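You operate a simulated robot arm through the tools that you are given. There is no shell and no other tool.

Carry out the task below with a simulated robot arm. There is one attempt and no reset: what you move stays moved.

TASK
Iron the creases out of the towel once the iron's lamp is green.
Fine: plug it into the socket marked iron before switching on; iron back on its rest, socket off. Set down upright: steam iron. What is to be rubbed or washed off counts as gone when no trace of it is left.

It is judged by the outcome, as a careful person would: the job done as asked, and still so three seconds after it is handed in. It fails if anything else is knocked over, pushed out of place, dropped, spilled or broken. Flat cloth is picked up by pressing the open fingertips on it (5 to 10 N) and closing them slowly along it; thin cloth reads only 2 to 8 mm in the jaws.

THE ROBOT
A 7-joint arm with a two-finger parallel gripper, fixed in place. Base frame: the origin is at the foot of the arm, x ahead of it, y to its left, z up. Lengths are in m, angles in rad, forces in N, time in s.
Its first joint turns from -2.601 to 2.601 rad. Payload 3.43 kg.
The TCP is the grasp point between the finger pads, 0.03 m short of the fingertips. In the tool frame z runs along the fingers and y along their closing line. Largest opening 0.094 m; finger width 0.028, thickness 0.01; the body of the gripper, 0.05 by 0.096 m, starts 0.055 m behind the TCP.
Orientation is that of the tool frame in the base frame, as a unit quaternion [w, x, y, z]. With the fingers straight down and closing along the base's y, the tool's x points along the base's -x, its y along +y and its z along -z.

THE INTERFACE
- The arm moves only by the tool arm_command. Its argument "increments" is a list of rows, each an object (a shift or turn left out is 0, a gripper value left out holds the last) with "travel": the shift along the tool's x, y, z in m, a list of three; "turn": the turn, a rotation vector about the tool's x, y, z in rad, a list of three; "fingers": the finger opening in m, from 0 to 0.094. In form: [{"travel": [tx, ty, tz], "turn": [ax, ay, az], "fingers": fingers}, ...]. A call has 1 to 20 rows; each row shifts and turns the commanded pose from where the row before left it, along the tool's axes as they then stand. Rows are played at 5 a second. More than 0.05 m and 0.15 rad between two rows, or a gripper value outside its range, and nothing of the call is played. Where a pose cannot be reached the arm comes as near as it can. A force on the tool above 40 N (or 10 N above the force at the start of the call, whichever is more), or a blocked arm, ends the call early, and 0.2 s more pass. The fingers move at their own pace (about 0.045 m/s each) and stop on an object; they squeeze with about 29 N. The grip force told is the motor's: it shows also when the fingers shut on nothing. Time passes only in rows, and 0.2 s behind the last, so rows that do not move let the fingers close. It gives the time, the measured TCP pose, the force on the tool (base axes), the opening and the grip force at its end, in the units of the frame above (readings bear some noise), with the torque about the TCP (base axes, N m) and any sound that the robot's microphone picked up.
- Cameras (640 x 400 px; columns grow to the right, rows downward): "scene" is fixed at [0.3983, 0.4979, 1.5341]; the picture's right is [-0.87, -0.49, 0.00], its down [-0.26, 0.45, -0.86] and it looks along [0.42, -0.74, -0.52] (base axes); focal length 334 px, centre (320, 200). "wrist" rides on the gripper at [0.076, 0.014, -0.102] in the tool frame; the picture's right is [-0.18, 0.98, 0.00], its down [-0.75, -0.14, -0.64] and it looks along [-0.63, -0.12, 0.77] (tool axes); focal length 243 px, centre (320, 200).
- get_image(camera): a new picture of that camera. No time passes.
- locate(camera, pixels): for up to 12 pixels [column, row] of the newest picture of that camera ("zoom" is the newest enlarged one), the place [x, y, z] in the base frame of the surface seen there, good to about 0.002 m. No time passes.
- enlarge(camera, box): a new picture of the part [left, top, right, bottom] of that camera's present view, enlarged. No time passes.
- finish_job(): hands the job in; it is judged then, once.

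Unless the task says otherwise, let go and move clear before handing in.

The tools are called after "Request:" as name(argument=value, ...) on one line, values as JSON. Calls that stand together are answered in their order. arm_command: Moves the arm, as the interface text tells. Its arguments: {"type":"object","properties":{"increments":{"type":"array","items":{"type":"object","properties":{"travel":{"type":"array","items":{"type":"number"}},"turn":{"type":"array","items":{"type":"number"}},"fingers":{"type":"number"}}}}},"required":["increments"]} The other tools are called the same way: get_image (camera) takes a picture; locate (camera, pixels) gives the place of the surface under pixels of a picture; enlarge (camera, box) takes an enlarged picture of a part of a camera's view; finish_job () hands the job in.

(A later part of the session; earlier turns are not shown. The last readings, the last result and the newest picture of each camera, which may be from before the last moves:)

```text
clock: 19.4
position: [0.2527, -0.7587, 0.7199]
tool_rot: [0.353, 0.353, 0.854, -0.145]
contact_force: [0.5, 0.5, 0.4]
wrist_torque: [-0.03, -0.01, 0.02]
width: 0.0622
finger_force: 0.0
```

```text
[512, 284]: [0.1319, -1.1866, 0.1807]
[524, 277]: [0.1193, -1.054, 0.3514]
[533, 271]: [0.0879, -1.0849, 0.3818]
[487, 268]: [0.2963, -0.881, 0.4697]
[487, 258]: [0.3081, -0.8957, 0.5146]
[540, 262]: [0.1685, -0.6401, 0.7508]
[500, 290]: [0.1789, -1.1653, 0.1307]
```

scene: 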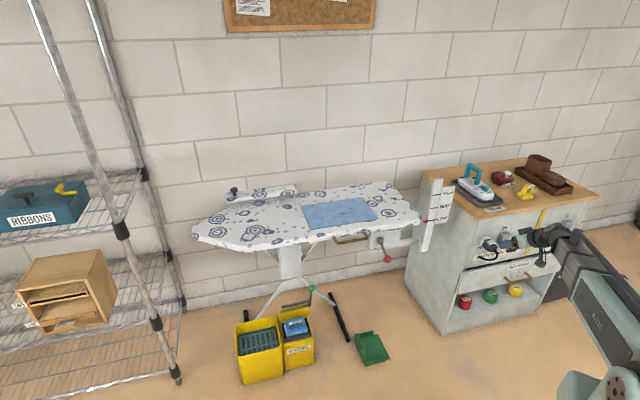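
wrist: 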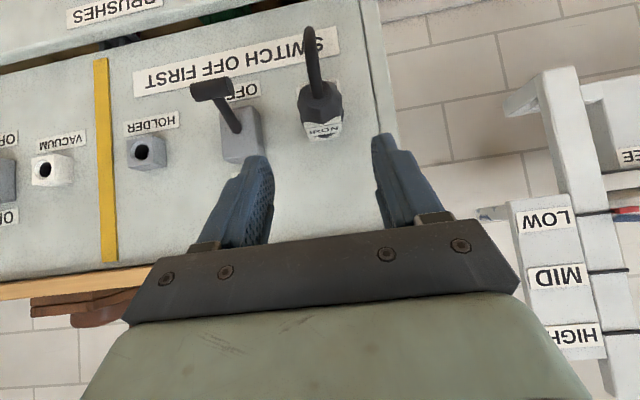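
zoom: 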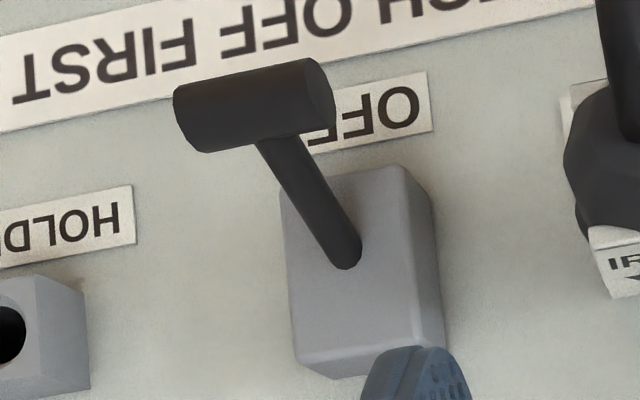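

The drawer front is flush at about 0.83, so the space below the lever is free. I'll close the fingers, tilt the tool to near-horizontal (75°) and position in front of and below the T-bar.

Request:
arm_command(increments=[{"turn": [0, -0.131, 0], "fingers": 0.03}, {"turn": [0, -0.131, 0], "fingers": 0.01}, {"turn": [0, -0.131, 0], "fingers": 0.0}, {"turn": [0, -0.131, 0]}, {"travel": [0, -0.044, 0]}, {"travel": [0, -0.044, 0]}, {"travel": [0.0363, 0, 0.0046]}, {"travel": [0.0363, 0, 0.0046]}, {"travel": [0.0363, 0, 0.0046]}, {"travel": [0.0363, 0, 0.0046]}, {}])

Request:
get_image(camera="wrist")

Request:
enlarge(camera="scene", box=[460, 205, 600, 295])

```text
clock: 21.8
position: [0.176, -0.8059, 0.5755]
tool_rot: [0.563, 0.303, 0.733, -0.233]
contact_force: [0.8, -0.5, -0.4]
wrist_torque: [0.01, 0.0, 0.0]
width: 0.0
finger_force: 29.0
```

```text
taken
```

wrist: 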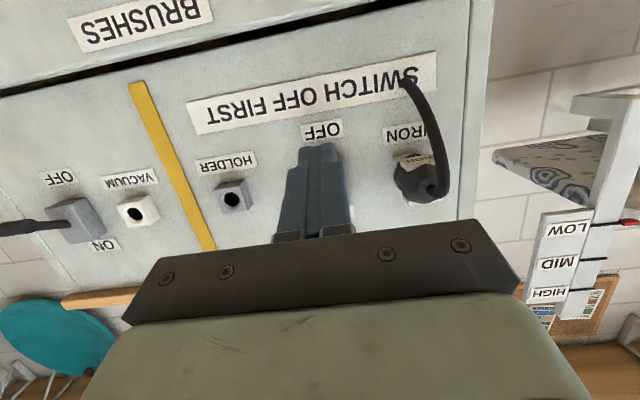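

```text
4.44 times, centred on (530, 250) of scene
```

zoom: 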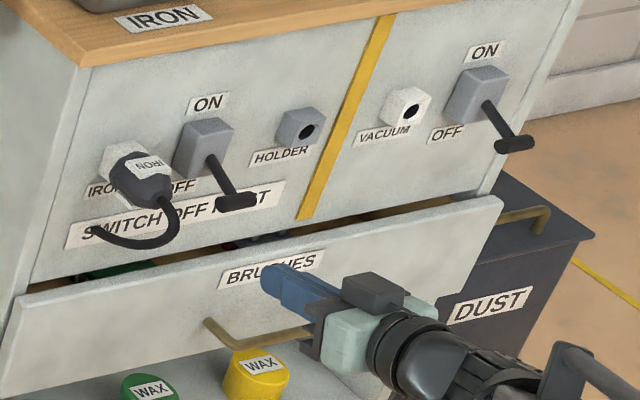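

I'm lined up with the lever (lateral -0.4454) and below it at z 0.5755. I'll double-check the T-bar's height before sliding under.

Request:
locate(camera="zoom", pixels=[[235, 195], [237, 203], [236, 209], [219, 205], [253, 200], [215, 165], [222, 182], [200, 150]])

```text
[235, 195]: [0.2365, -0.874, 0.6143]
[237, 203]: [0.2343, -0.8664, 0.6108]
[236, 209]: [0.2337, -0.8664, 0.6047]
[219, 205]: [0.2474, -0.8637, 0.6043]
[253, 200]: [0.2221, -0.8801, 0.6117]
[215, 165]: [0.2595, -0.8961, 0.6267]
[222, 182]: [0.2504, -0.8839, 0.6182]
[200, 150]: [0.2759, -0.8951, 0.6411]
```

The T-bar's underside is at about z 0.600, so the finger top at about 0.586 clears it. I'll slide in underneath and then lift in small steps.

Request:
arm_command(increments=[{"travel": [-0.0068, 0, 0.0254]}, {"travel": [-0.0068, 0, 0.0254]}, {"travel": [-0.0069, 0, 0.0255]}, {}])

Request:
enlarge(camera="scene", box=[460, 205, 600, 295])

```text
clock: 22.8
position: [0.2345, -0.8642, 0.5748]
tool_rot: [0.563, 0.303, 0.732, -0.233]
contact_force: [0.1, 0.0, 0.0]
wrist_torque: [-0.02, 0.01, 0.02]
width: 0.0
finger_force: 28.9
```

```text
4.44 times, centred on (530, 250) of scene
```

zoom: 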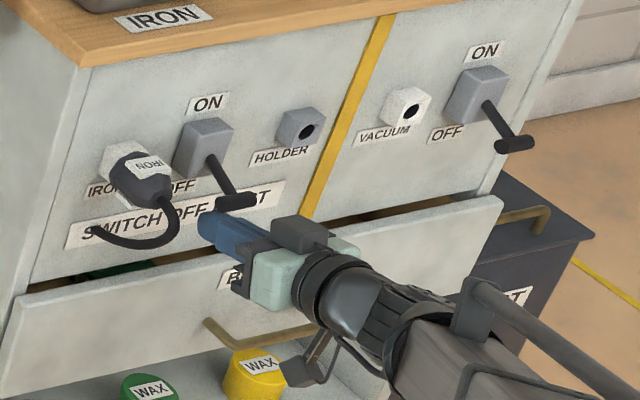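

The fingers are under the T-bar with no contact. I'll lift in 8 mm steps to push the lever up toward ON.

Request:
arm_command(increments=[{"travel": [-0.0077, 0, -0.0021]}, {"travel": [-0.0077, 0, -0.0021]}, {"travel": [-0.0077, 0, -0.0021]}, {"travel": [-0.0077, 0, -0.0021]}, {"travel": [-0.0077, 0, -0.0021]}, {"travel": [-0.0077, 0, -0.0021]}, {}])

Request:
enlarge(camera="scene", box=[460, 205, 600, 295])

```text
clock: 24.4
position: [0.2315, -0.8641, 0.6227]
tool_rot: [0.563, 0.303, 0.733, -0.233]
contact_force: [0.1, -0.4, 0.0]
wrist_torque: [-0.04, 0.0, 0.0]
width: 0.0
finger_force: 28.8
```

```text
4.44 times, centred on (530, 250) of scene
```

zoom: 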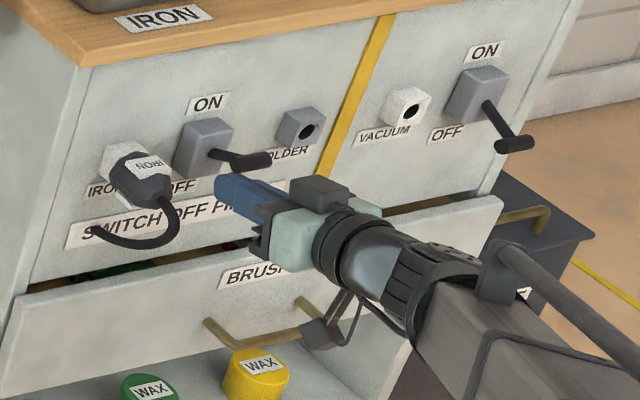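

The T-bar has moved up to about zoom (250,160). I'll measure it and the plug's state to see whether the lever has reached ON.

Request:
locate(camera="zoom", pixels=[[250, 155], [252, 162], [238, 163], [265, 158], [215, 153], [225, 155]])

Request:
enlarge(camera="scene", box=[440, 150, 540, 220])

```text
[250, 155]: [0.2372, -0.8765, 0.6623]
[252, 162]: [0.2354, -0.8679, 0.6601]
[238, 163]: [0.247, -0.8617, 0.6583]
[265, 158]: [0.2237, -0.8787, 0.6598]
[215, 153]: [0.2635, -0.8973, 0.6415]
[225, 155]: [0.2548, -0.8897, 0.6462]
```

```text
5.71 times, centred on (490, 185) of scene
```

zoom: 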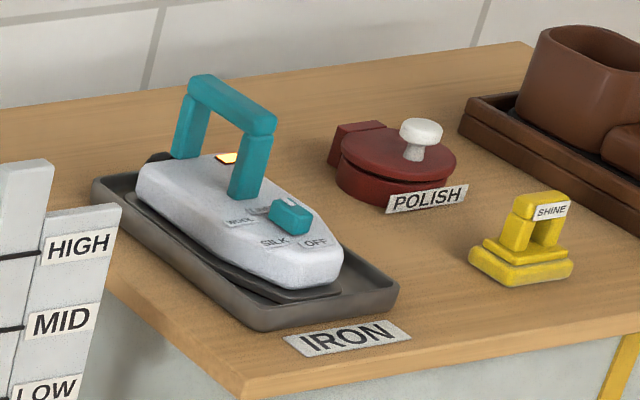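

The lever is at ON (T-bar at z about 0.66) and the iron's lamp has lit orange at zoom (228,158), meaning it is heating. I'll back out from under the lever and then measure the iron while waiting for green.

Request:
arm_command(increments=[{"travel": [0.0069, 0, -0.0258]}, {"travel": [0.0069, 0, -0.0258]}, {"travel": [0.0069, 0, -0.0258]}, {"travel": [0.0069, 0, -0.0258]}, {}])

Request:
enlarge(camera="scene", box=[440, 155, 520, 225])

Request:
locate(camera="zoom", pixels=[[205, 70], [330, 145], [265, 105], [215, 130], [300, 190], [290, 130], [440, 320], [380, 360], [90, 240], [430, 375], [360, 230], [150, 290]])

Request:
enlarge(camera="scene", box=[460, 205, 600, 295])

```text
clock: 25.6
position: [0.1571, -0.7875, 0.6216]
tool_rot: [0.563, 0.304, 0.733, -0.233]
contact_force: [-0.5, -0.1, -0.6]
wrist_torque: [0.02, -0.02, 0.0]
width: 0.0
finger_force: 29.4
```

```text
5.71 times, centred on (480, 190) of scene
```

zoom: 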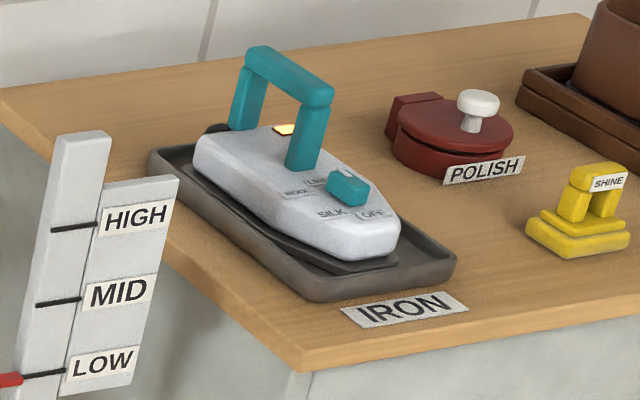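

```text
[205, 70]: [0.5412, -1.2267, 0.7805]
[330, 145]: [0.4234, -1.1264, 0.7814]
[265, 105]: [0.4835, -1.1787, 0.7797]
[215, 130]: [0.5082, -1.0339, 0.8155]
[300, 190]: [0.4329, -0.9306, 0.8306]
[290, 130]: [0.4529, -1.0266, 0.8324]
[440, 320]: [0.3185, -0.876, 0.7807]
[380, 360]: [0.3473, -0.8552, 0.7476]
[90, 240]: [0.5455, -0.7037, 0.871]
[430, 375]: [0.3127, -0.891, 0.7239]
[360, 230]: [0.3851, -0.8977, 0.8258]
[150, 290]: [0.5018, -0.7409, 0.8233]
```

```text
4.44 times, centred on (530, 250) of scene
```

zoom: 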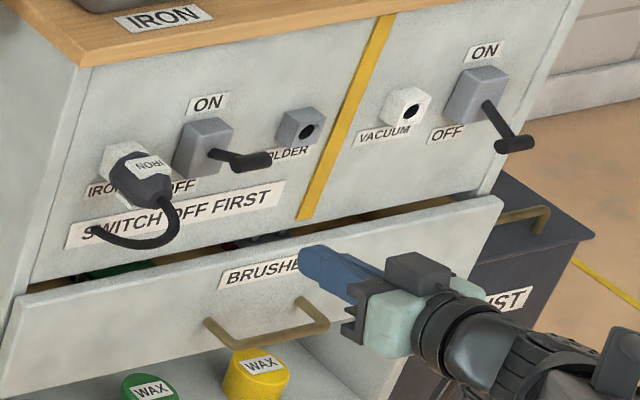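

The switch lever stays up at ON and the lamp is still amber at (285,129). I'll measure the iron's handle, body and rest with correct pixels.

Request:
enlarge(camera="scene", box=[440, 155, 520, 225])

Request:
locate(camera="zoom", pixels=[[262, 50], [322, 85], [290, 68], [245, 75], [305, 98], [308, 135], [247, 105], [305, 165], [237, 126], [330, 90], [252, 55], [295, 88]])

Request:
locate(camera="zoom", pixels=[[285, 129], [205, 140], [395, 230], [340, 250], [200, 160], [385, 262], [215, 127], [315, 295], [455, 262], [150, 155], [350, 190], [300, 145]])

```text
5.71 times, centred on (480, 190) of scene
```

zoom: 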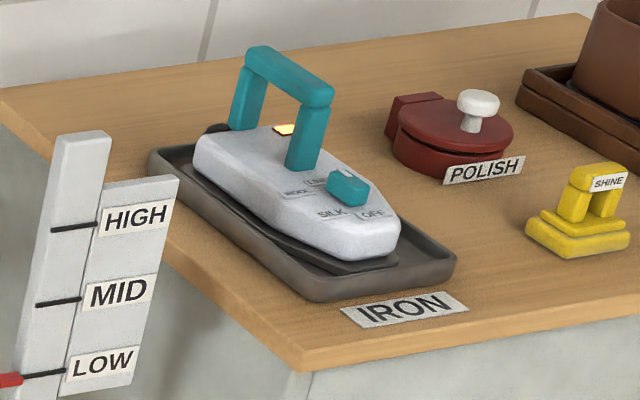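

```text
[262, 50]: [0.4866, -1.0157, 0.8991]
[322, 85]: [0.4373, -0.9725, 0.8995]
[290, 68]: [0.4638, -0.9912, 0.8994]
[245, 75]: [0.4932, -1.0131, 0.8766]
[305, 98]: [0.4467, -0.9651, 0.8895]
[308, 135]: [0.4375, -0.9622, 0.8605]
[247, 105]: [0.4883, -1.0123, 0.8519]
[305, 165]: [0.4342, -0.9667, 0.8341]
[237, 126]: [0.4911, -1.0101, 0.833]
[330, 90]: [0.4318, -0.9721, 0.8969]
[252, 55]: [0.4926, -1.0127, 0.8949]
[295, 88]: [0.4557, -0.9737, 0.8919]
```

```text
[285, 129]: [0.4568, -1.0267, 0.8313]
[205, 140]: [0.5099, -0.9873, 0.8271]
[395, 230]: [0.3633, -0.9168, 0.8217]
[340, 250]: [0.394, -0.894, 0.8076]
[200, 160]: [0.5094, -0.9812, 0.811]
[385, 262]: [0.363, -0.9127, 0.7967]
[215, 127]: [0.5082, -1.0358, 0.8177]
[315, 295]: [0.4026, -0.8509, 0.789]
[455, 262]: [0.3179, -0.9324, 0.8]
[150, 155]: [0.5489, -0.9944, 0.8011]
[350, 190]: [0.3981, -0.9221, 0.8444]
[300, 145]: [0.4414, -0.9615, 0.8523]
```

The handle bar runs along the forward direction from about 0.985 to 1.07 at lateral -0.375, top z 0.90. The lamp at lateral -0.403 is still amber. I'll measure the post between cabinet and board and map the creases.

Request:
locate(camera="zoom", pixels=[[85, 135], [62, 145], [108, 142], [150, 182], [178, 178], [70, 215], [20, 378], [60, 330], [130, 380]])

Request:
enlarge(camera="scene", box=[290, 185, 390, 240])

Request:
locate(camera="zoom", pixels=[[204, 232], [240, 223], [262, 238], [208, 241], [275, 218], [380, 205], [275, 238], [330, 222], [350, 178], [415, 170], [420, 184], [350, 210]])

Request:
locate(camera="zoom", pixels=[[70, 160], [460, 102], [562, 240], [132, 308], [300, 200], [200, 160], [400, 230], [370, 187]])

```text
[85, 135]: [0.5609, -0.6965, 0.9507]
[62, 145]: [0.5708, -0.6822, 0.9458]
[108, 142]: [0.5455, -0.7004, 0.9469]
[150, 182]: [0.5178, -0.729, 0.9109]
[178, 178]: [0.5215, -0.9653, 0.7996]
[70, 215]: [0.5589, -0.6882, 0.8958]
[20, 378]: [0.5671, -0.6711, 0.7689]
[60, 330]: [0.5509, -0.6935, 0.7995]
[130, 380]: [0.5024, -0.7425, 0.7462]
```

```text
6.40 times, centred on (340, 212) of scene
```

zoom: 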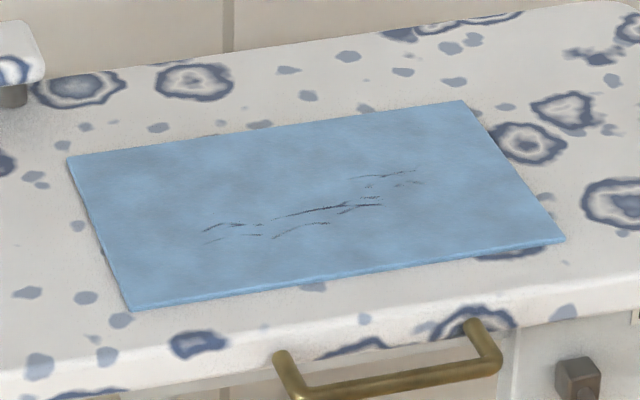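

```text
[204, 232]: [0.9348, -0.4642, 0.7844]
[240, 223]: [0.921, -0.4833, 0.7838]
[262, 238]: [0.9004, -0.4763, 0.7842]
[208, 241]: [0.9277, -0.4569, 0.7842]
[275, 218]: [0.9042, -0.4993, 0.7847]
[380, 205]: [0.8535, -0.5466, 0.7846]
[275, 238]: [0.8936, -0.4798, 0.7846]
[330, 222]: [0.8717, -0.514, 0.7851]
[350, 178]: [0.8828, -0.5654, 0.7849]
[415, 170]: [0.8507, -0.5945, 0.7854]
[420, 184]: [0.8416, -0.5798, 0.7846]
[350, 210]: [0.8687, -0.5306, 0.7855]
```

```text
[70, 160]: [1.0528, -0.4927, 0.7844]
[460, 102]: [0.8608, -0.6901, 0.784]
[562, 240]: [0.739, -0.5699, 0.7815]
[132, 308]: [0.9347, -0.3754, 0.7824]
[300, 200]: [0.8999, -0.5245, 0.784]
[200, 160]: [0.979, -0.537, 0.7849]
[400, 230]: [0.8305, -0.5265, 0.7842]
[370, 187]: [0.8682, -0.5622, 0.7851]
```

The creases span forward 0.97–1.025 and lateral 0.18–0.333, and the post between cabinet and board is up to z 0.951, so the iron must travel above it. I'll raise the arm, tilt back to 45° and move to a look-see pose above the iron.

Request:
arm_command(increments=[{"travel": [-0.0459, 0, -0.0123]}, {"travel": [-0.0459, 0, -0.0123]}, {"travel": [-0.0459, 0, -0.0123]}, {"travel": [-0.0459, 0, -0.0123]}, {"travel": [-0.0459, 0, -0.0123]}, {"travel": [-0.0459, 0, -0.0123]}, {"travel": [-0.0459, 0, -0.0123]}, {"travel": [-0.0459, 0, -0.0123]}, {"turn": [0, 0.131, 0], "fingers": 0.06}, {"turn": [0, 0.131, 0]}, {"turn": [0, 0.131, 0]}, {"turn": [0, 0.131, 0]}, {"travel": [-0.0283, 0.014, 0.0283]}, {"travel": [-0.0283, 0.014, 0.0283]}, {"travel": [-0.0283, 0.014, 0.0283]}, {"travel": [-0.0283, 0.014, 0.0283]}, {"travel": [-0.0283, 0.014, 0.0283]}, {}])

Request:
get_image(camera="wrist")

Request:
get_image(camera="scene")

```text
clock: 29.4
position: [0.3507, -0.874, 1.0005]
tool_rot: [0.354, 0.353, 0.853, -0.146]
contact_force: [0.2, 0.0, 0.1]
wrist_torque: [-0.01, 0.0, -0.01]
width: 0.0598
finger_force: 0.1
```

```text
taken
```

wrist: 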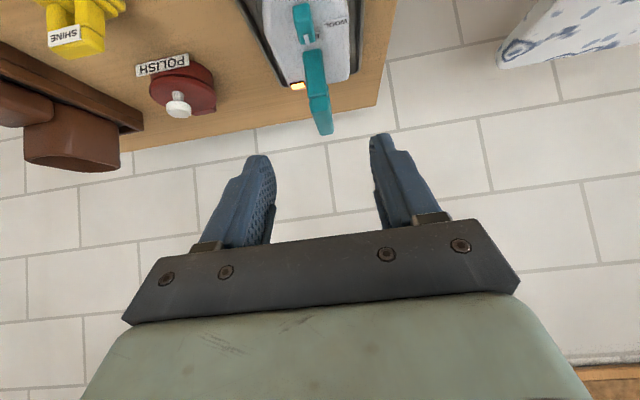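

```text
taken
```

scene: 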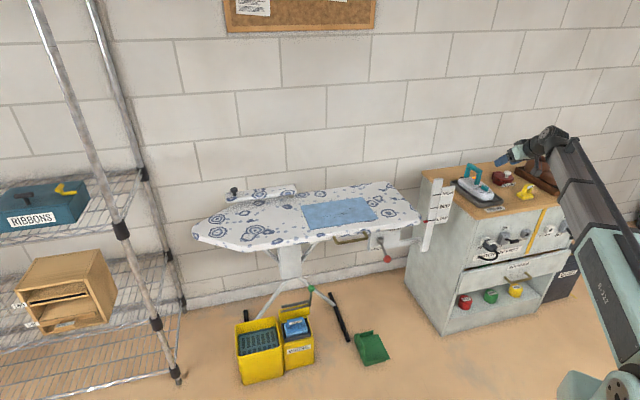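

I reached the pose and the lamp at (298,86) is still amber. I'll measure the handle from this side and check how the lamp progresses.

Request:
enlarge(camera="wrist", box=[230, 0, 390, 150])

Request:
locate(camera="wrist", pixels=[[313, 55], [318, 90], [322, 115], [325, 130], [308, 80], [326, 78], [312, 110], [331, 108], [298, 86], [303, 20], [270, 60], [345, 60]])

```text
2.67 times, centred on (310, 75) of wrist
```

zoom: 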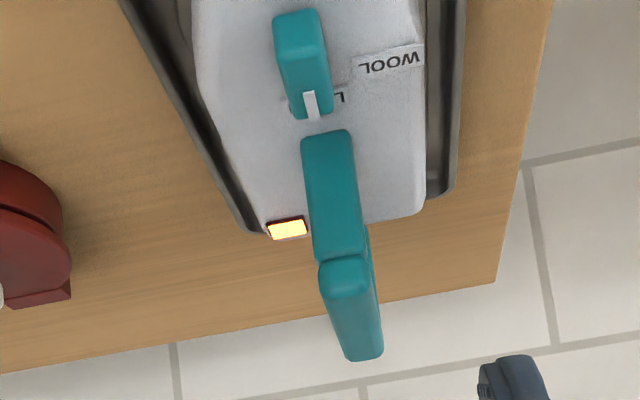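

```text
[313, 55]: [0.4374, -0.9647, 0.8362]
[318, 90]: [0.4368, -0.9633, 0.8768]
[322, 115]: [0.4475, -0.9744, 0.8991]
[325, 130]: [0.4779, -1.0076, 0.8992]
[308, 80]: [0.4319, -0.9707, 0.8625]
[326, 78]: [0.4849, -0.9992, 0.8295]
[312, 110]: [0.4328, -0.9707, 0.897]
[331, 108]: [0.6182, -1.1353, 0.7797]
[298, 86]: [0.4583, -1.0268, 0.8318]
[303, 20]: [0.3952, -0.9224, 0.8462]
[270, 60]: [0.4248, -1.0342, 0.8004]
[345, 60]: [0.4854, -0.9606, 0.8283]
```

The bar's centre is at lateral -0.3735, top z 0.899. I'll hover just above the handle, fingers open around its line, and wait there for the lamp.

Request:
arm_command(increments=[{"travel": [-0.0193, -0.0009, 0.037]}, {"travel": [-0.0193, -0.0009, 0.037]}, {"travel": [-0.0193, -0.0009, 0.037]}, {"travel": [-0.0193, -0.0009, 0.0368]}, {}, {}])

Request:
get_image(camera="wrist")

Request:
enlarge(camera="scene", box=[430, 130, 560, 230])

```text
clock: 30.8
position: [0.4572, -0.9926, 0.9528]
tool_rot: [0.354, 0.354, 0.853, -0.147]
contact_force: [-0.6, 0.6, -0.3]
wrist_torque: [0.02, 0.01, -0.01]
width: 0.06
finger_force: 0.0
```

```text
taken
```

wrist: 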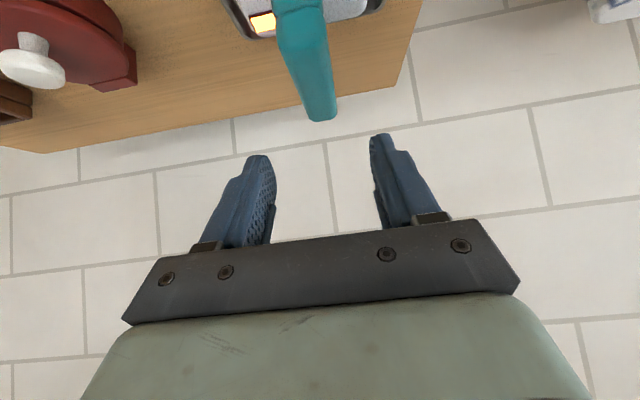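

```text
4.00 times, centred on (495, 180) of scene
```

zoom: 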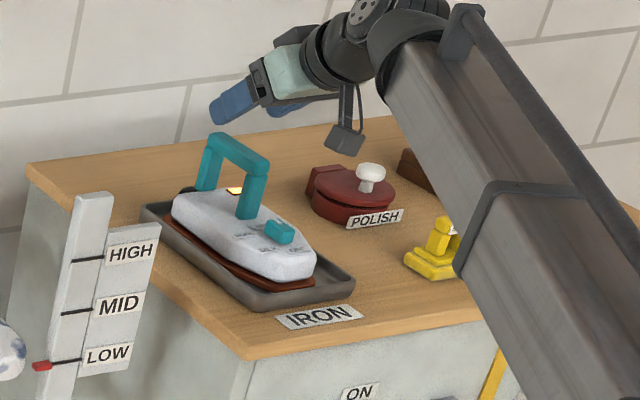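

I'm hovering above the handle (forward 1.025, z 0.953) and the sole plate now looks warm while the lamp is still amber. I'll wait a little and re-read.

Request:
arm_command(increments=[{}, {}, {}, {}, {}, {}, {}, {}, {}, {}])

Request:
enlarge(camera="wrist", box=[230, 0, 390, 130])

Request:
locate(camera="wrist", pixels=[[300, 40], [310, 80], [320, 112], [285, 50], [330, 60], [335, 100], [305, 100], [262, 22]])

```text
clock: 33.0
position: [0.4573, -0.9938, 0.9533]
tool_rot: [0.354, 0.354, 0.853, -0.147]
contact_force: [0.6, -0.8, 0.4]
wrist_torque: [-0.02, -0.01, 0.01]
width: 0.06
finger_force: 0.1
```

```text
3.08 times, centred on (310, 65) of wrist
```

zoom: 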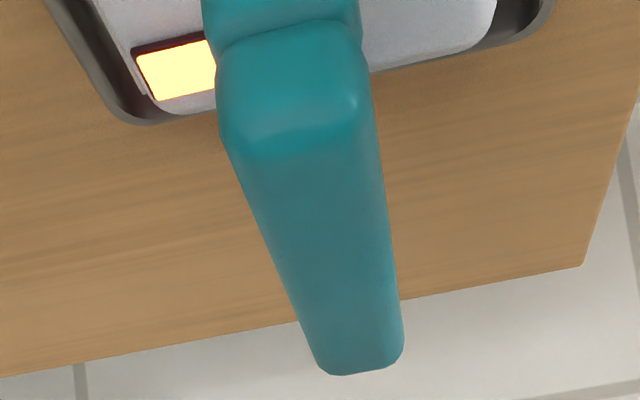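

```text
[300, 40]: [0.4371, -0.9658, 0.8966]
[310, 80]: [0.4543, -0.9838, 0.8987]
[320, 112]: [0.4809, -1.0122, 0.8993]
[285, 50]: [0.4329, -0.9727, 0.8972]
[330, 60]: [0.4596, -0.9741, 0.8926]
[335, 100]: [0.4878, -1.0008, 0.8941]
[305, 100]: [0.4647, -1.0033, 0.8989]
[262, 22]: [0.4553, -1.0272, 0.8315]
```

The measured TCP lateral (-0.379) is off the bar's centre (-0.3725) by about 6 mm. I'll verify using the finger positions in the wrist image.

Request:
get_image(camera="wrist")

Request:
locate(camera="wrist", pixels=[[270, 165], [266, 158], [376, 140], [382, 136], [375, 165], [272, 190]])

```text
taken
```

wrist: 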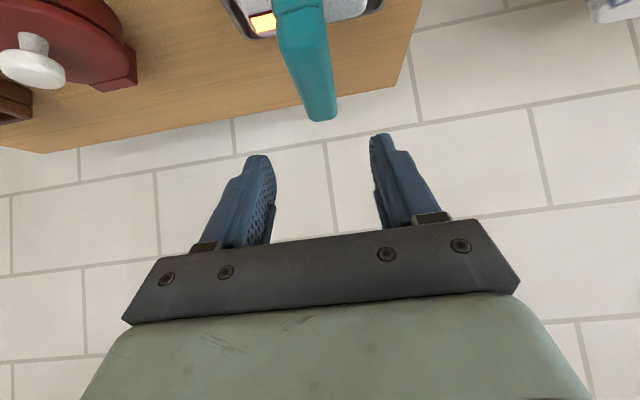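

```text
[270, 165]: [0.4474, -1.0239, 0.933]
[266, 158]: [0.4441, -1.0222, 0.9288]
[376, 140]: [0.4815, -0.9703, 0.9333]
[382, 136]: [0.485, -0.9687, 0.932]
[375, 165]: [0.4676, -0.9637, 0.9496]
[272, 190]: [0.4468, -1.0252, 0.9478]
```

The fingers' midpoint is indeed at lateral -0.379, so I'll shift +0.0065 toward the bar's centre and keep waiting for green.

Request:
arm_command(increments=[{"travel": [0, 0.0065, 0]}, {}, {}, {}, {}, {}, {}, {}, {}, {}, {}, {}, {}, {}, {}, {}, {}, {}, {}, {}])

Request:
enlarge(camera="wrist", box=[230, 0, 390, 130])

Request:
enlarge(camera="scene", box=[430, 130, 560, 230])

```text
clock: 37.2
position: [0.4624, -0.99, 0.9541]
tool_rot: [0.354, 0.353, 0.853, -0.147]
contact_force: [0.5, -0.1, 0.3]
wrist_torque: [0.01, -0.01, 0.0]
width: 0.06
finger_force: 0.0
```

```text
3.08 times, centred on (310, 65) of wrist
```

zoom: 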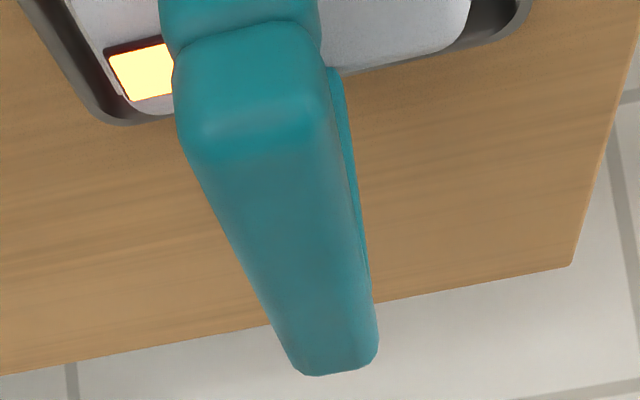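

```text
4.00 times, centred on (495, 180) of scene
```

zoom: 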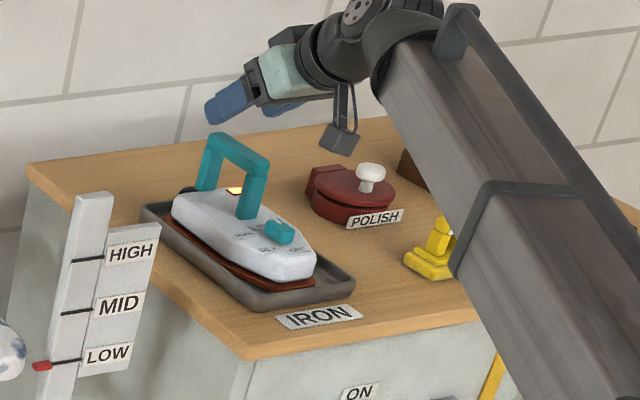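

The lamp is still amber at 37 s; my lateral is now -0.373, right on the bar. I'll keep waiting.

Request:
arm_command(increments=[{}, {}, {}, {}, {}, {}, {}, {}, {}, {}, {}, {}, {}, {}, {}, {}, {}, {}, {}, {}])

Request:
arm_command(increments=[{}, {}, {}, {}, {}, {}, {}, {}, {}, {}, {}, {}, {}, {}, {}, {}, {}, {}, {}, {}])

Request:
enlarge(camera="wrist", box=[230, 0, 390, 130])

```text
clock: 41.4
position: [0.4623, -0.9902, 0.9545]
tool_rot: [0.355, 0.353, 0.853, -0.147]
contact_force: [0.6, -0.5, -0.4]
wrist_torque: [0.0, 0.01, 0.01]
width: 0.0599
finger_force: 0.1
```

```text
clock: 45.6
position: [0.463, -0.9896, 0.955]
tool_rot: [0.355, 0.353, 0.853, -0.147]
contact_force: [0.7, -0.2, -1.0]
wrist_torque: [-0.04, 0.03, -0.01]
width: 0.0598
finger_force: 0.1
```

```text
3.08 times, centred on (310, 65) of wrist
```

zoom: 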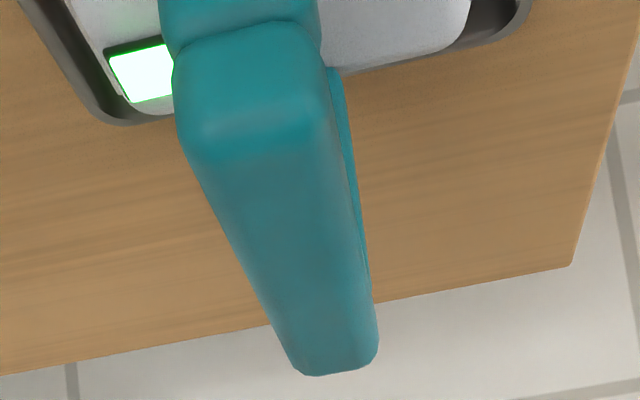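

The lamp is now green. I'll lower the open fingers around the handle bar and check alignment before closing.

Request:
arm_command(increments=[{"travel": [0.0175, 0, 0.0141]}, {"travel": [0.0175, 0, 0.0141]}, {"travel": [0.0175, 0, 0.0141]}, {}])

Request:
get_image(camera="wrist")

Request:
enlarge(camera="scene", box=[430, 130, 560, 230])

```text
clock: 46.6
position: [0.4575, -0.9859, 0.8861]
tool_rot: [0.354, 0.354, 0.853, -0.147]
contact_force: [0.8, -0.6, 0.8]
wrist_torque: [0.01, -0.03, -0.03]
width: 0.0603
finger_force: 0.0
```

```text
taken
```

wrist: 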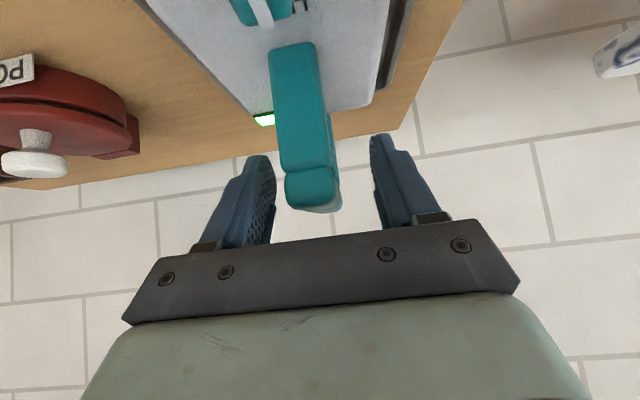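

```text
4.00 times, centred on (495, 180) of scene
```

zoom: 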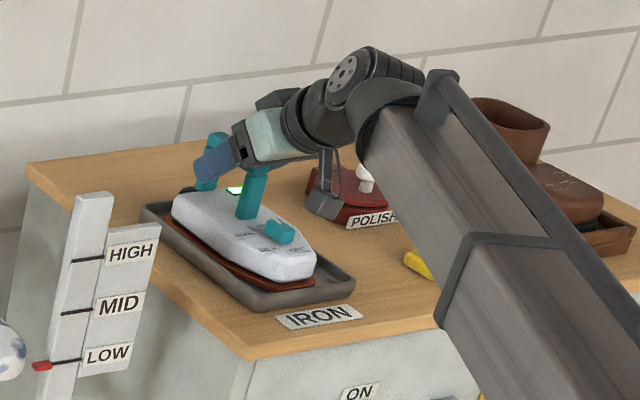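

The bar is between the pads, with the lamp still green. I'll close gently on the handle.

Request:
arm_command(increments=[{"fingers": 0.045}, {"fingers": 0.035}, {"fingers": 0.028}, {"fingers": 0.022}, {"fingers": 0.016}, {"fingers": 0.008}, {}, {}])

Request:
get_image(camera="wrist")

```text
clock: 48.4
position: [0.4586, -0.9869, 0.8869]
tool_rot: [0.355, 0.353, 0.853, -0.146]
contact_force: [-3.3, -3.5, 1.7]
wrist_torque: [0.14, 0.17, 0.19]
width: 0.0263
finger_force: 29.1
```

```text
taken
```

wrist: 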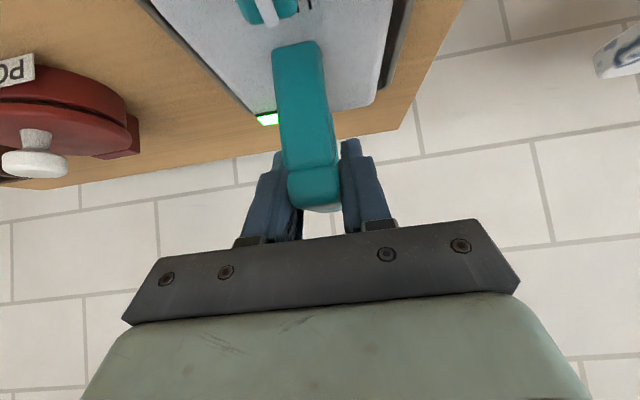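

The handle is held at 0.026 width. I'll record where it stands and lift 3 cm to check that the iron comes up level.

Request:
arm_command(increments=[{"travel": [-0.0035, 0, -0.0035]}, {"travel": [-0.0071, 0, -0.0071]}, {"travel": [-0.0106, 0, -0.0106]}, {}, {}])

Request:
enlarge(camera="scene", box=[430, 130, 560, 230])

Request:
get_image(camera="wrist")

```text
clock: 49.6
position: [0.4575, -0.9863, 0.9144]
tool_rot: [0.354, 0.353, 0.854, -0.146]
contact_force: [0.5, -0.5, -10.1]
wrist_torque: [-0.18, -0.16, -0.02]
width: 0.0262
finger_force: 28.9
```

```text
4.00 times, centred on (495, 180) of scene
```

zoom: 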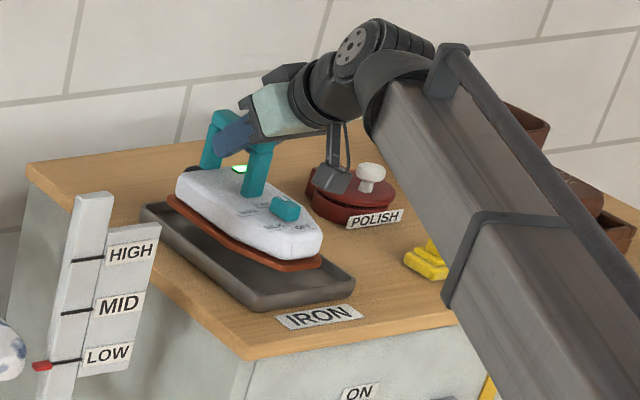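

```text
taken
```

wrist: 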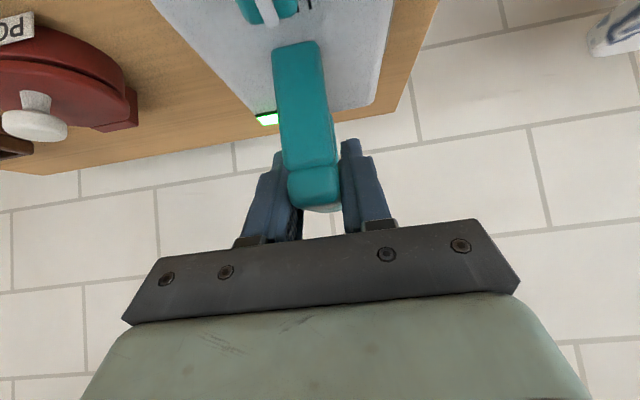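

The iron weighs about 10 N, came up level without slipping, and the lamp is still green. I'll measure the sole's height relative to the tool for clearance over the post.

Request:
locate(camera="zoom", pixels=[[200, 222], [240, 248], [270, 265], [318, 260], [172, 200], [300, 258], [185, 200], [250, 240]])

```text
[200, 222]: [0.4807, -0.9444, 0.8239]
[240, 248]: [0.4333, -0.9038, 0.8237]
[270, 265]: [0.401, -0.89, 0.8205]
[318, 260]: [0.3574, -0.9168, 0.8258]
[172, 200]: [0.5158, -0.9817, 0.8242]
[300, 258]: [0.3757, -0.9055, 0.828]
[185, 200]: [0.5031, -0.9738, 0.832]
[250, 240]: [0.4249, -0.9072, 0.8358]
```

The sole's underside is about 0.0945 below the TCP, so I'll lift to TCP z 1.07 to clear the post (top 0.951). Then I'll look again before crossing.

Request:
arm_command(increments=[{"travel": [-0.0106, 0, -0.0106]}, {"travel": [-0.0184, 0, -0.0184]}, {"travel": [-0.0184, 0, -0.0184]}, {"travel": [-0.0184, 0, -0.0184]}, {"travel": [-0.0184, 0, -0.0184]}, {"travel": [-0.0184, 0, -0.0184]}, {"travel": [-0.0085, 0, -0.0085]}, {}])

Request:
get_image(camera="scene")

Request:
get_image(camera="wrist")

```text
clock: 51.4
position: [0.4591, -0.9861, 1.0703]
tool_rot: [0.353, 0.354, 0.853, -0.148]
contact_force: [-0.5, -0.8, -11.3]
wrist_torque: [-0.22, -0.2, 0.01]
width: 0.0265
finger_force: 29.0
```

```text
taken
```

scene: 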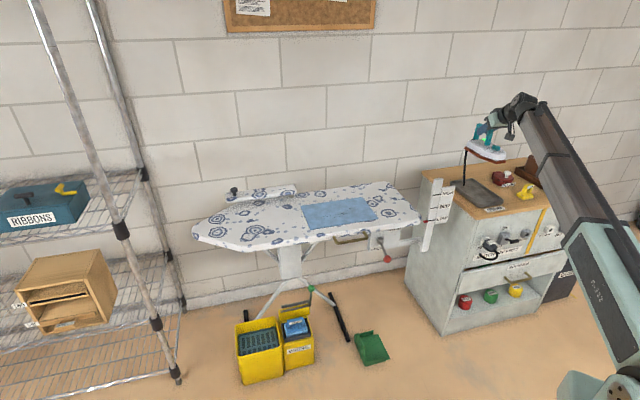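

```text
taken
```

wrist: 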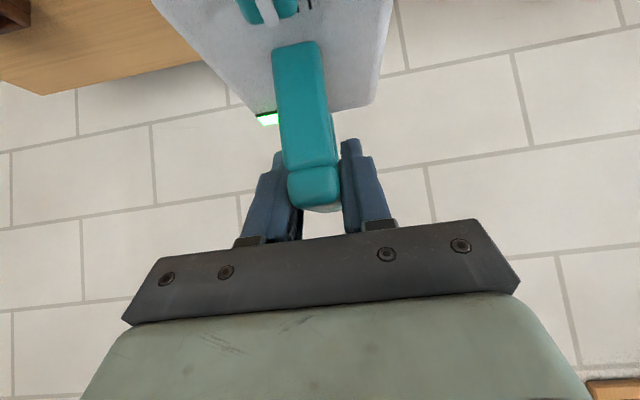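

The iron is up at z 1.07, lamp still green, with its cord trailing from the heel at about (465,165). I'll cross toward the board in two stages, checking the cord and clearance midway.

Request:
arm_command(increments=[{"travel": [0, 0.02, 0]}, {"travel": [0, 0.035, 0]}, {"travel": [0, 0.035, 0]}, {"travel": [0, 0.035, 0]}, {"travel": [0, 0.035, 0]}, {"travel": [0, 0.035, 0]}, {"travel": [0, 0.035, 0]}, {"travel": [0, 0.035, 0]}, {"travel": [0, 0.035, 0]}, {"travel": [0, 0.02, 0]}, {}])

Request:
get_image(camera="scene")

```text
clock: 53.8
position: [0.6865, -0.7602, 1.0737]
tool_rot: [0.353, 0.354, 0.854, -0.147]
contact_force: [-0.4, -0.2, -10.6]
wrist_torque: [-0.18, -0.16, 0.03]
width: 0.0264
finger_force: 28.9
```

```text
taken
```

scene: 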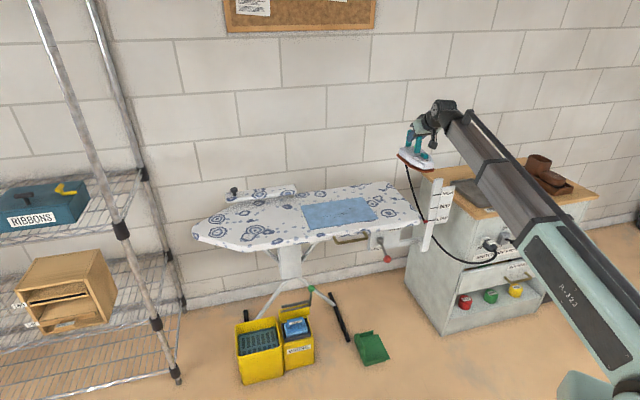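

A cord runs from the iron's heel down to the plug at about (490,245). I'll enlarge to see how much slack it has before going further.

Request:
enlarge(camera="scene", box=[380, 130, 540, 290])

Request:
get_image(camera="wrist")

```text
2.50 times, centred on (460, 210) of scene
```

zoom: 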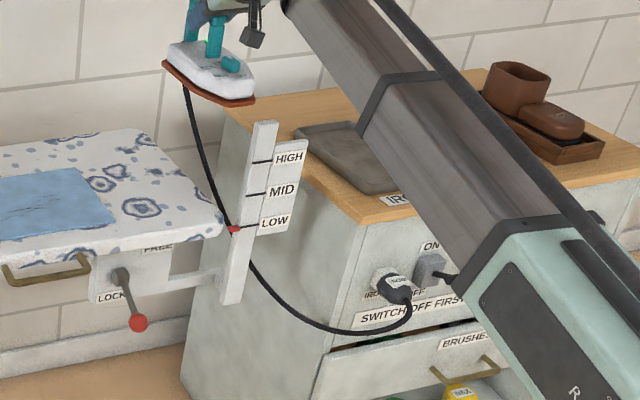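

```text
taken
```

wrist: 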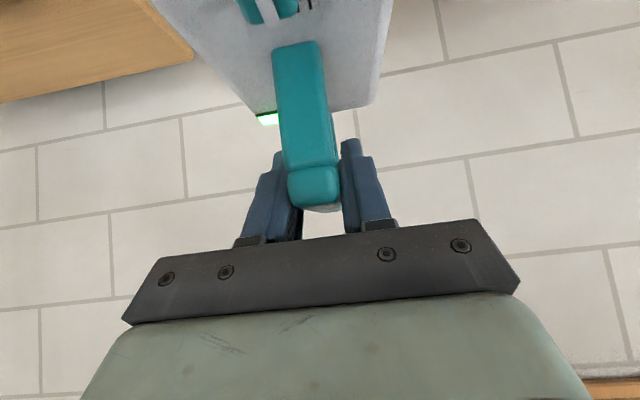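

The cord has plenty of slack and the wrist force is unchanged at about 10.6 N. I'll carry on to above the middle of the towel, lateral about 0.25.

Request:
arm_command(increments=[{"travel": [0, 0.02, 0]}, {"travel": [0, 0.035, 0]}, {"travel": [0, 0.035, 0]}, {"travel": [0, 0.035, 0]}, {"travel": [0, 0.035, 0]}, {"travel": [0, 0.035, 0]}, {"travel": [0, 0.035, 0]}, {"travel": [0, 0.035, 0]}, {"travel": [0, 0.025, 0]}, {"travel": [0, 0.012, 0]}, {}])

Request:
get_image(camera="scene")

Request:
enlarge(camera="scene", box=[260, 120, 540, 290])

```text
clock: 56.2
position: [0.8996, -0.5472, 1.0734]
tool_rot: [0.354, 0.353, 0.853, -0.146]
contact_force: [0.7, -0.5, -10.5]
wrist_torque: [-0.19, -0.16, 0.01]
width: 0.0265
finger_force: 29.1
```

```text
taken
```

scene: 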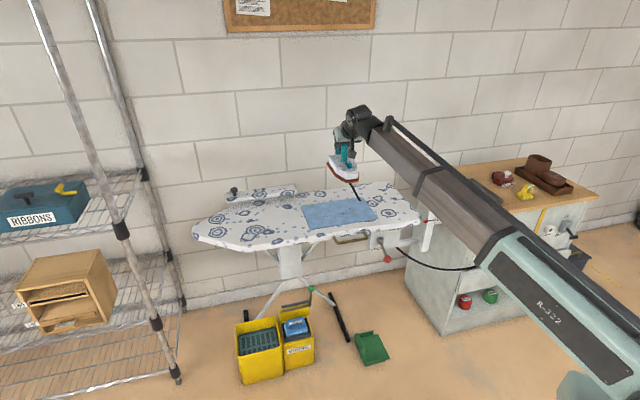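

```text
2.29 times, centred on (400, 205) of scene
```

zoom: 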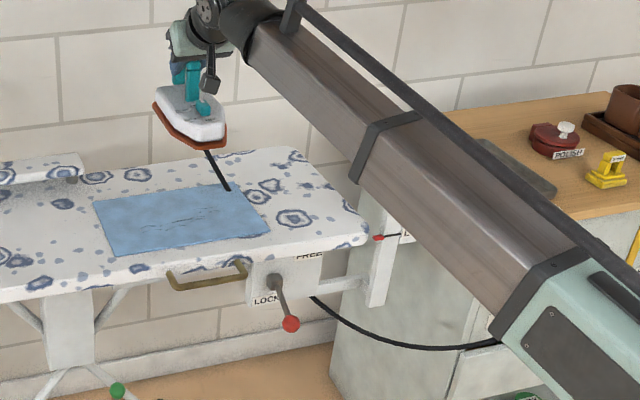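

The iron is above the towel. Before lowering, I'll measure the forearm's height near the post and board edge to make sure it won't hit them.

Request:
locate(camera="zoom", pixels=[[350, 160], [380, 215], [440, 255], [480, 280], [300, 115], [270, 80], [380, 110], [515, 345], [560, 340], [410, 235], [185, 180], [205, 150]])

Request:
locate(camera="scene", pixels=[[345, 177], [355, 180], [332, 165], [330, 160], [358, 172], [425, 200], [470, 240], [480, 262]])

```text
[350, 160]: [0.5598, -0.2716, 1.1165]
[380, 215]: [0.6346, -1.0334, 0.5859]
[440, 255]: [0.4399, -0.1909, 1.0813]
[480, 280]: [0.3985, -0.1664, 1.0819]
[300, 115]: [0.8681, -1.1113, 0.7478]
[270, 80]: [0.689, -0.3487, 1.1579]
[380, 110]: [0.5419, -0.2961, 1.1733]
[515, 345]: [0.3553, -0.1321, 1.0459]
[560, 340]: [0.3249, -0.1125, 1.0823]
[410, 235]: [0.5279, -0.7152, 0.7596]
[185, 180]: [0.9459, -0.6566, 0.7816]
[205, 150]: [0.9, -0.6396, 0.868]
```

```text
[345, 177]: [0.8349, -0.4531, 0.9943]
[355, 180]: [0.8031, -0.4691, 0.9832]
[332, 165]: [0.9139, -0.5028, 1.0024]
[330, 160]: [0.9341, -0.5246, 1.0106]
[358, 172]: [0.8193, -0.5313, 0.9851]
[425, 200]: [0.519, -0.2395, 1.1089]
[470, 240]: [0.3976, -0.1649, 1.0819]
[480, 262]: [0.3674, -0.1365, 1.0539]
```

The forearm is well clear (about z 1.08 at forward 0.59). I'll lower the iron to about 2 cm above the towel.

Request:
arm_command(increments=[{"travel": [0.014, 0, 0.014]}, {"travel": [0.0244, 0, 0.0244]}, {"travel": [0.0244, 0, 0.0244]}, {"travel": [0.0244, 0, 0.0244]}, {"travel": [0.0244, 0, 0.0244]}, {"travel": [0.0106, 0, 0.0106]}, {}])

Request:
enlarge(camera="scene", box=[270, 150, 430, 250])

Request:
locate(camera="zoom", pixels=[[190, 200], [240, 250], [300, 200], [270, 230]])

```text
clock: 57.8
position: [0.8988, -0.5436, 0.9022]
tool_rot: [0.354, 0.354, 0.853, -0.147]
contact_force: [-1.1, -0.3, -10.2]
wrist_torque: [-0.18, -0.18, -0.01]
width: 0.0265
finger_force: 29.3
```

```text
4.00 times, centred on (350, 200) of scene
```

zoom: 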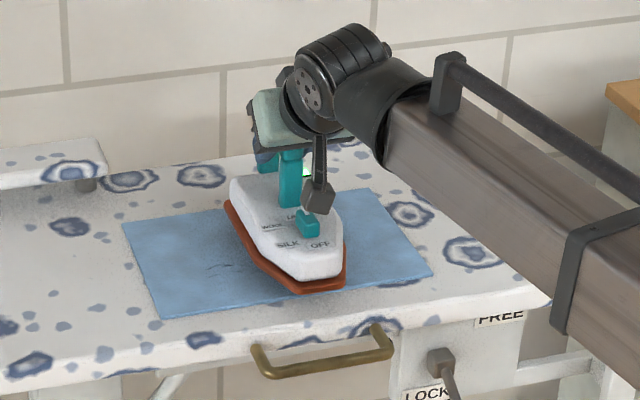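

```text
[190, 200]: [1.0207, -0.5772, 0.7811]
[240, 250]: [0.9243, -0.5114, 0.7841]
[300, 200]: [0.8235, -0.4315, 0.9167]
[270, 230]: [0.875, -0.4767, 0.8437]
```

The iron hovers level just above the towel with the lamp green. I'll lower in fine steps until it touches.

Request:
arm_command(increments=[{"travel": [0.0042, 0, 0.0042]}, {"travel": [0.0042, 0, 0.0042]}, {"travel": [0.0021, 0, 0.0021]}, {"travel": [0.0014, 0, 0.0014]}, {}])

```text
clock: 59.0
position: [0.8976, -0.5462, 0.8831]
tool_rot: [0.353, 0.354, 0.854, -0.147]
contact_force: [0.3, -0.5, -10.9]
wrist_torque: [-0.16, -0.17, -0.02]
width: 0.0261
finger_force: 28.9
```

The reading is still 10.9 N of free weight at z 0.883, so there is no contact yet. I'll step down 1 mm at a time.

Request:
arm_command(increments=[{"travel": [0.0007, 0, 0.0007]}, {"travel": [0.0007, 0, 0.0007]}, {"travel": [0.0007, 0, 0.0007]}, {}])

```text
clock: 60.0
position: [0.8971, -0.5462, 0.8825]
tool_rot: [0.356, 0.352, 0.853, -0.146]
contact_force: [3.2, 7.0, 19.7]
wrist_torque: [0.17, 0.22, -0.24]
width: 0.0263
finger_force: 28.8
```

Contact: the reading went to +19.7 N, about 30 N on the towel. I'll ease up slightly and then sweep slowly toward lateral 0.34.

Request:
arm_command(increments=[{"travel": [-0.0005, 0, -0.0005]}, {"travel": [0, 0.01, 0]}, {"travel": [0, 0.012, 0]}, {}])

Request:
enlarge(camera="scene", box=[270, 150, 430, 250])

```text
clock: 61.0
position: [0.9144, -0.5307, 0.8804]
tool_rot: [0.352, 0.354, 0.854, -0.146]
contact_force: [-1.7, -0.9, -6.6]
wrist_torque: [-0.4, -0.27, -0.12]
width: 0.0265
finger_force: 29.4
```

```text
4.00 times, centred on (350, 200) of scene
```

zoom: 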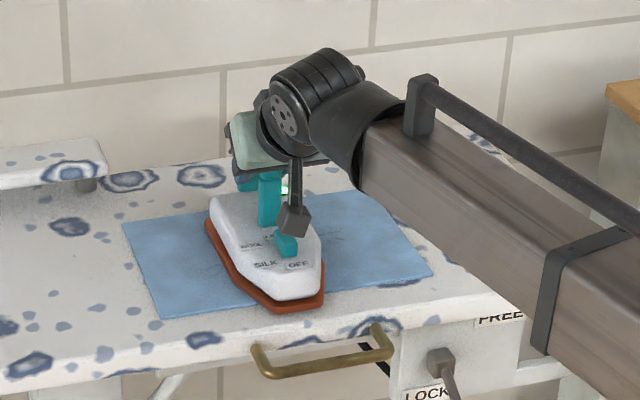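

Pressure is now light (about 4 N) and the towel hasn't shifted. I'll add a touch of pressure and sweep slowly to the far side of the creases.

Request:
arm_command(increments=[{"travel": [0.0005, 0, 0.0005]}, {"travel": [0, 0.01, 0]}, {"travel": [0, 0.012, 0]}, {"travel": [0, 0.012, 0]}, {"travel": [0, 0.012, 0]}, {"travel": [0, 0.012, 0]}, {"travel": [0, 0.01, 0]}, {}])

Request:
enlarge(camera="scene", box=[270, 150, 430, 250])

```text
clock: 62.8
position: [0.9617, -0.4819, 0.8797]
tool_rot: [0.354, 0.354, 0.853, -0.147]
contact_force: [-1.6, -3.5, -1.4]
wrist_torque: [0.26, 0.2, 0.2]
width: 0.0264
finger_force: 28.9
```

```text
4.00 times, centred on (350, 200) of scene
```

zoom: 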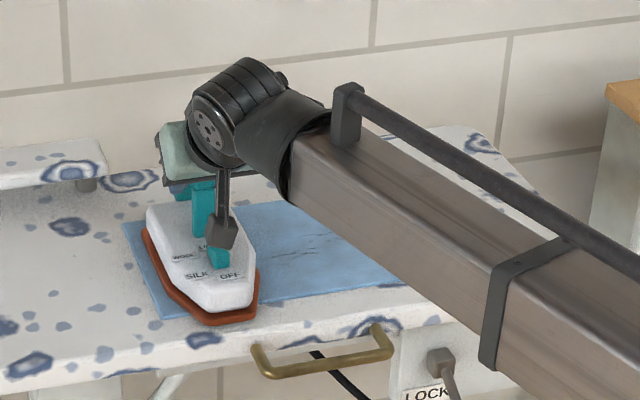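

I'm at lateral 0.339 with about 9 N on the towel. I'll zoom on the uncovered part to see whether the creases fade where I've passed.

Request:
enlarge(camera="scene", box=[295, 190, 375, 240])

Request:
locate(camera="zoom", pixels=[[330, 200], [350, 150], [380, 240], [260, 180], [330, 120], [400, 200]])

```text
8.00 times, centred on (335, 215) of scene
```

zoom: 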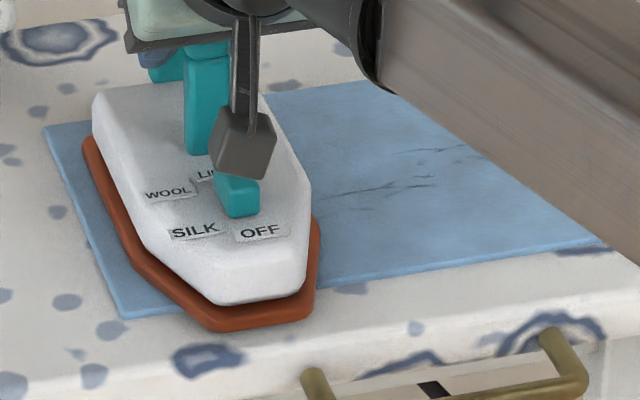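

```text
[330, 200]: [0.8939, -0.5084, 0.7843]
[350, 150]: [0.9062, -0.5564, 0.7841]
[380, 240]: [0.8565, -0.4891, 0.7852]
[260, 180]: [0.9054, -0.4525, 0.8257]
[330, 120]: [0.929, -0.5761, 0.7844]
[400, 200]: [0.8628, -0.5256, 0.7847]
```

Some creases remain visible around zoom (320–440,150–200), fainter on the part already passed. I'll sweep back across all of them to lateral about 0.17.

Request:
arm_command(increments=[{"travel": [0, -0.008, 0]}, {"travel": [0, -0.012, 0]}, {"travel": [0, -0.012, 0]}, {"travel": [0, -0.012, 0]}, {"travel": [0, -0.012, 0]}, {"travel": [0, -0.012, 0]}, {"travel": [0, -0.012, 0]}, {}])

Request:
arm_command(increments=[{"travel": [0, -0.012, 0]}, {"travel": [0, -0.012, 0]}, {"travel": [0, -0.012, 0]}, {"travel": [0, -0.012, 0]}, {"travel": [0, -0.012, 0]}, {"travel": [0, -0.012, 0]}, {"travel": [0, -0.01, 0]}, {}])

Request:
enlarge(camera="scene", box=[295, 190, 375, 240])

```text
clock: 64.6
position: [0.9045, -0.5399, 0.881]
tool_rot: [0.354, 0.353, 0.853, -0.147]
contact_force: [-0.3, 0.4, -9.9]
wrist_torque: [-0.19, -0.18, -0.02]
width: 0.0263
finger_force: 28.8
```

```text
clock: 66.4
position: [0.8471, -0.5975, 0.8818]
tool_rot: [0.353, 0.354, 0.854, -0.146]
contact_force: [-0.4, 1.2, -10.2]
wrist_torque: [-0.14, -0.18, -0.01]
width: 0.0265
finger_force: 29.0
```

```text
8.00 times, centred on (335, 215) of scene
```

zoom: 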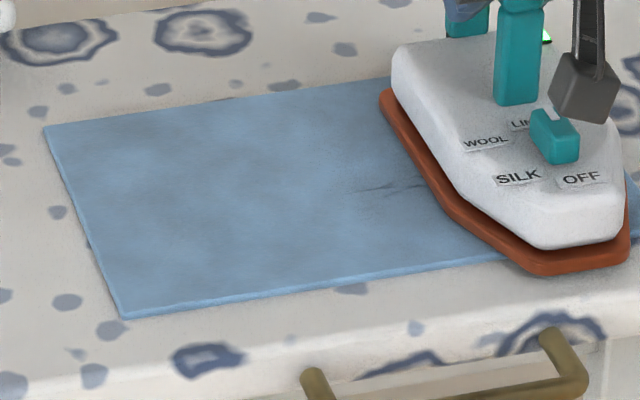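

The creases on the left half are completely gone; a faint one remains at zoom (355–420,187) plus those under the iron. The force shows I'm barely touching here, so I'll lower about 1 mm and resume.

Request:
arm_command(increments=[{"travel": [0.0005, 0, 0.0005]}, {"travel": [0.0003, 0, 0.0003]}, {}])

```text
clock: 67.2
position: [0.8463, -0.5976, 0.8803]
tool_rot: [0.353, 0.354, 0.853, -0.147]
contact_force: [-0.1, 0.1, -10.1]
wrist_torque: [-0.18, -0.18, 0.04]
width: 0.0263
finger_force: 28.6
```

Request:
arm_command(increments=[{"travel": [0.0005, 0, 0.0005]}, {"travel": [0.0003, 0, 0.0003]}, {}])

```text
clock: 68.0
position: [0.8472, -0.5971, 0.8801]
tool_rot: [0.354, 0.354, 0.853, -0.148]
contact_force: [-2.6, -4.3, -1.0]
wrist_torque: [0.38, 0.49, 0.36]
width: 0.0264
finger_force: 29.7
```

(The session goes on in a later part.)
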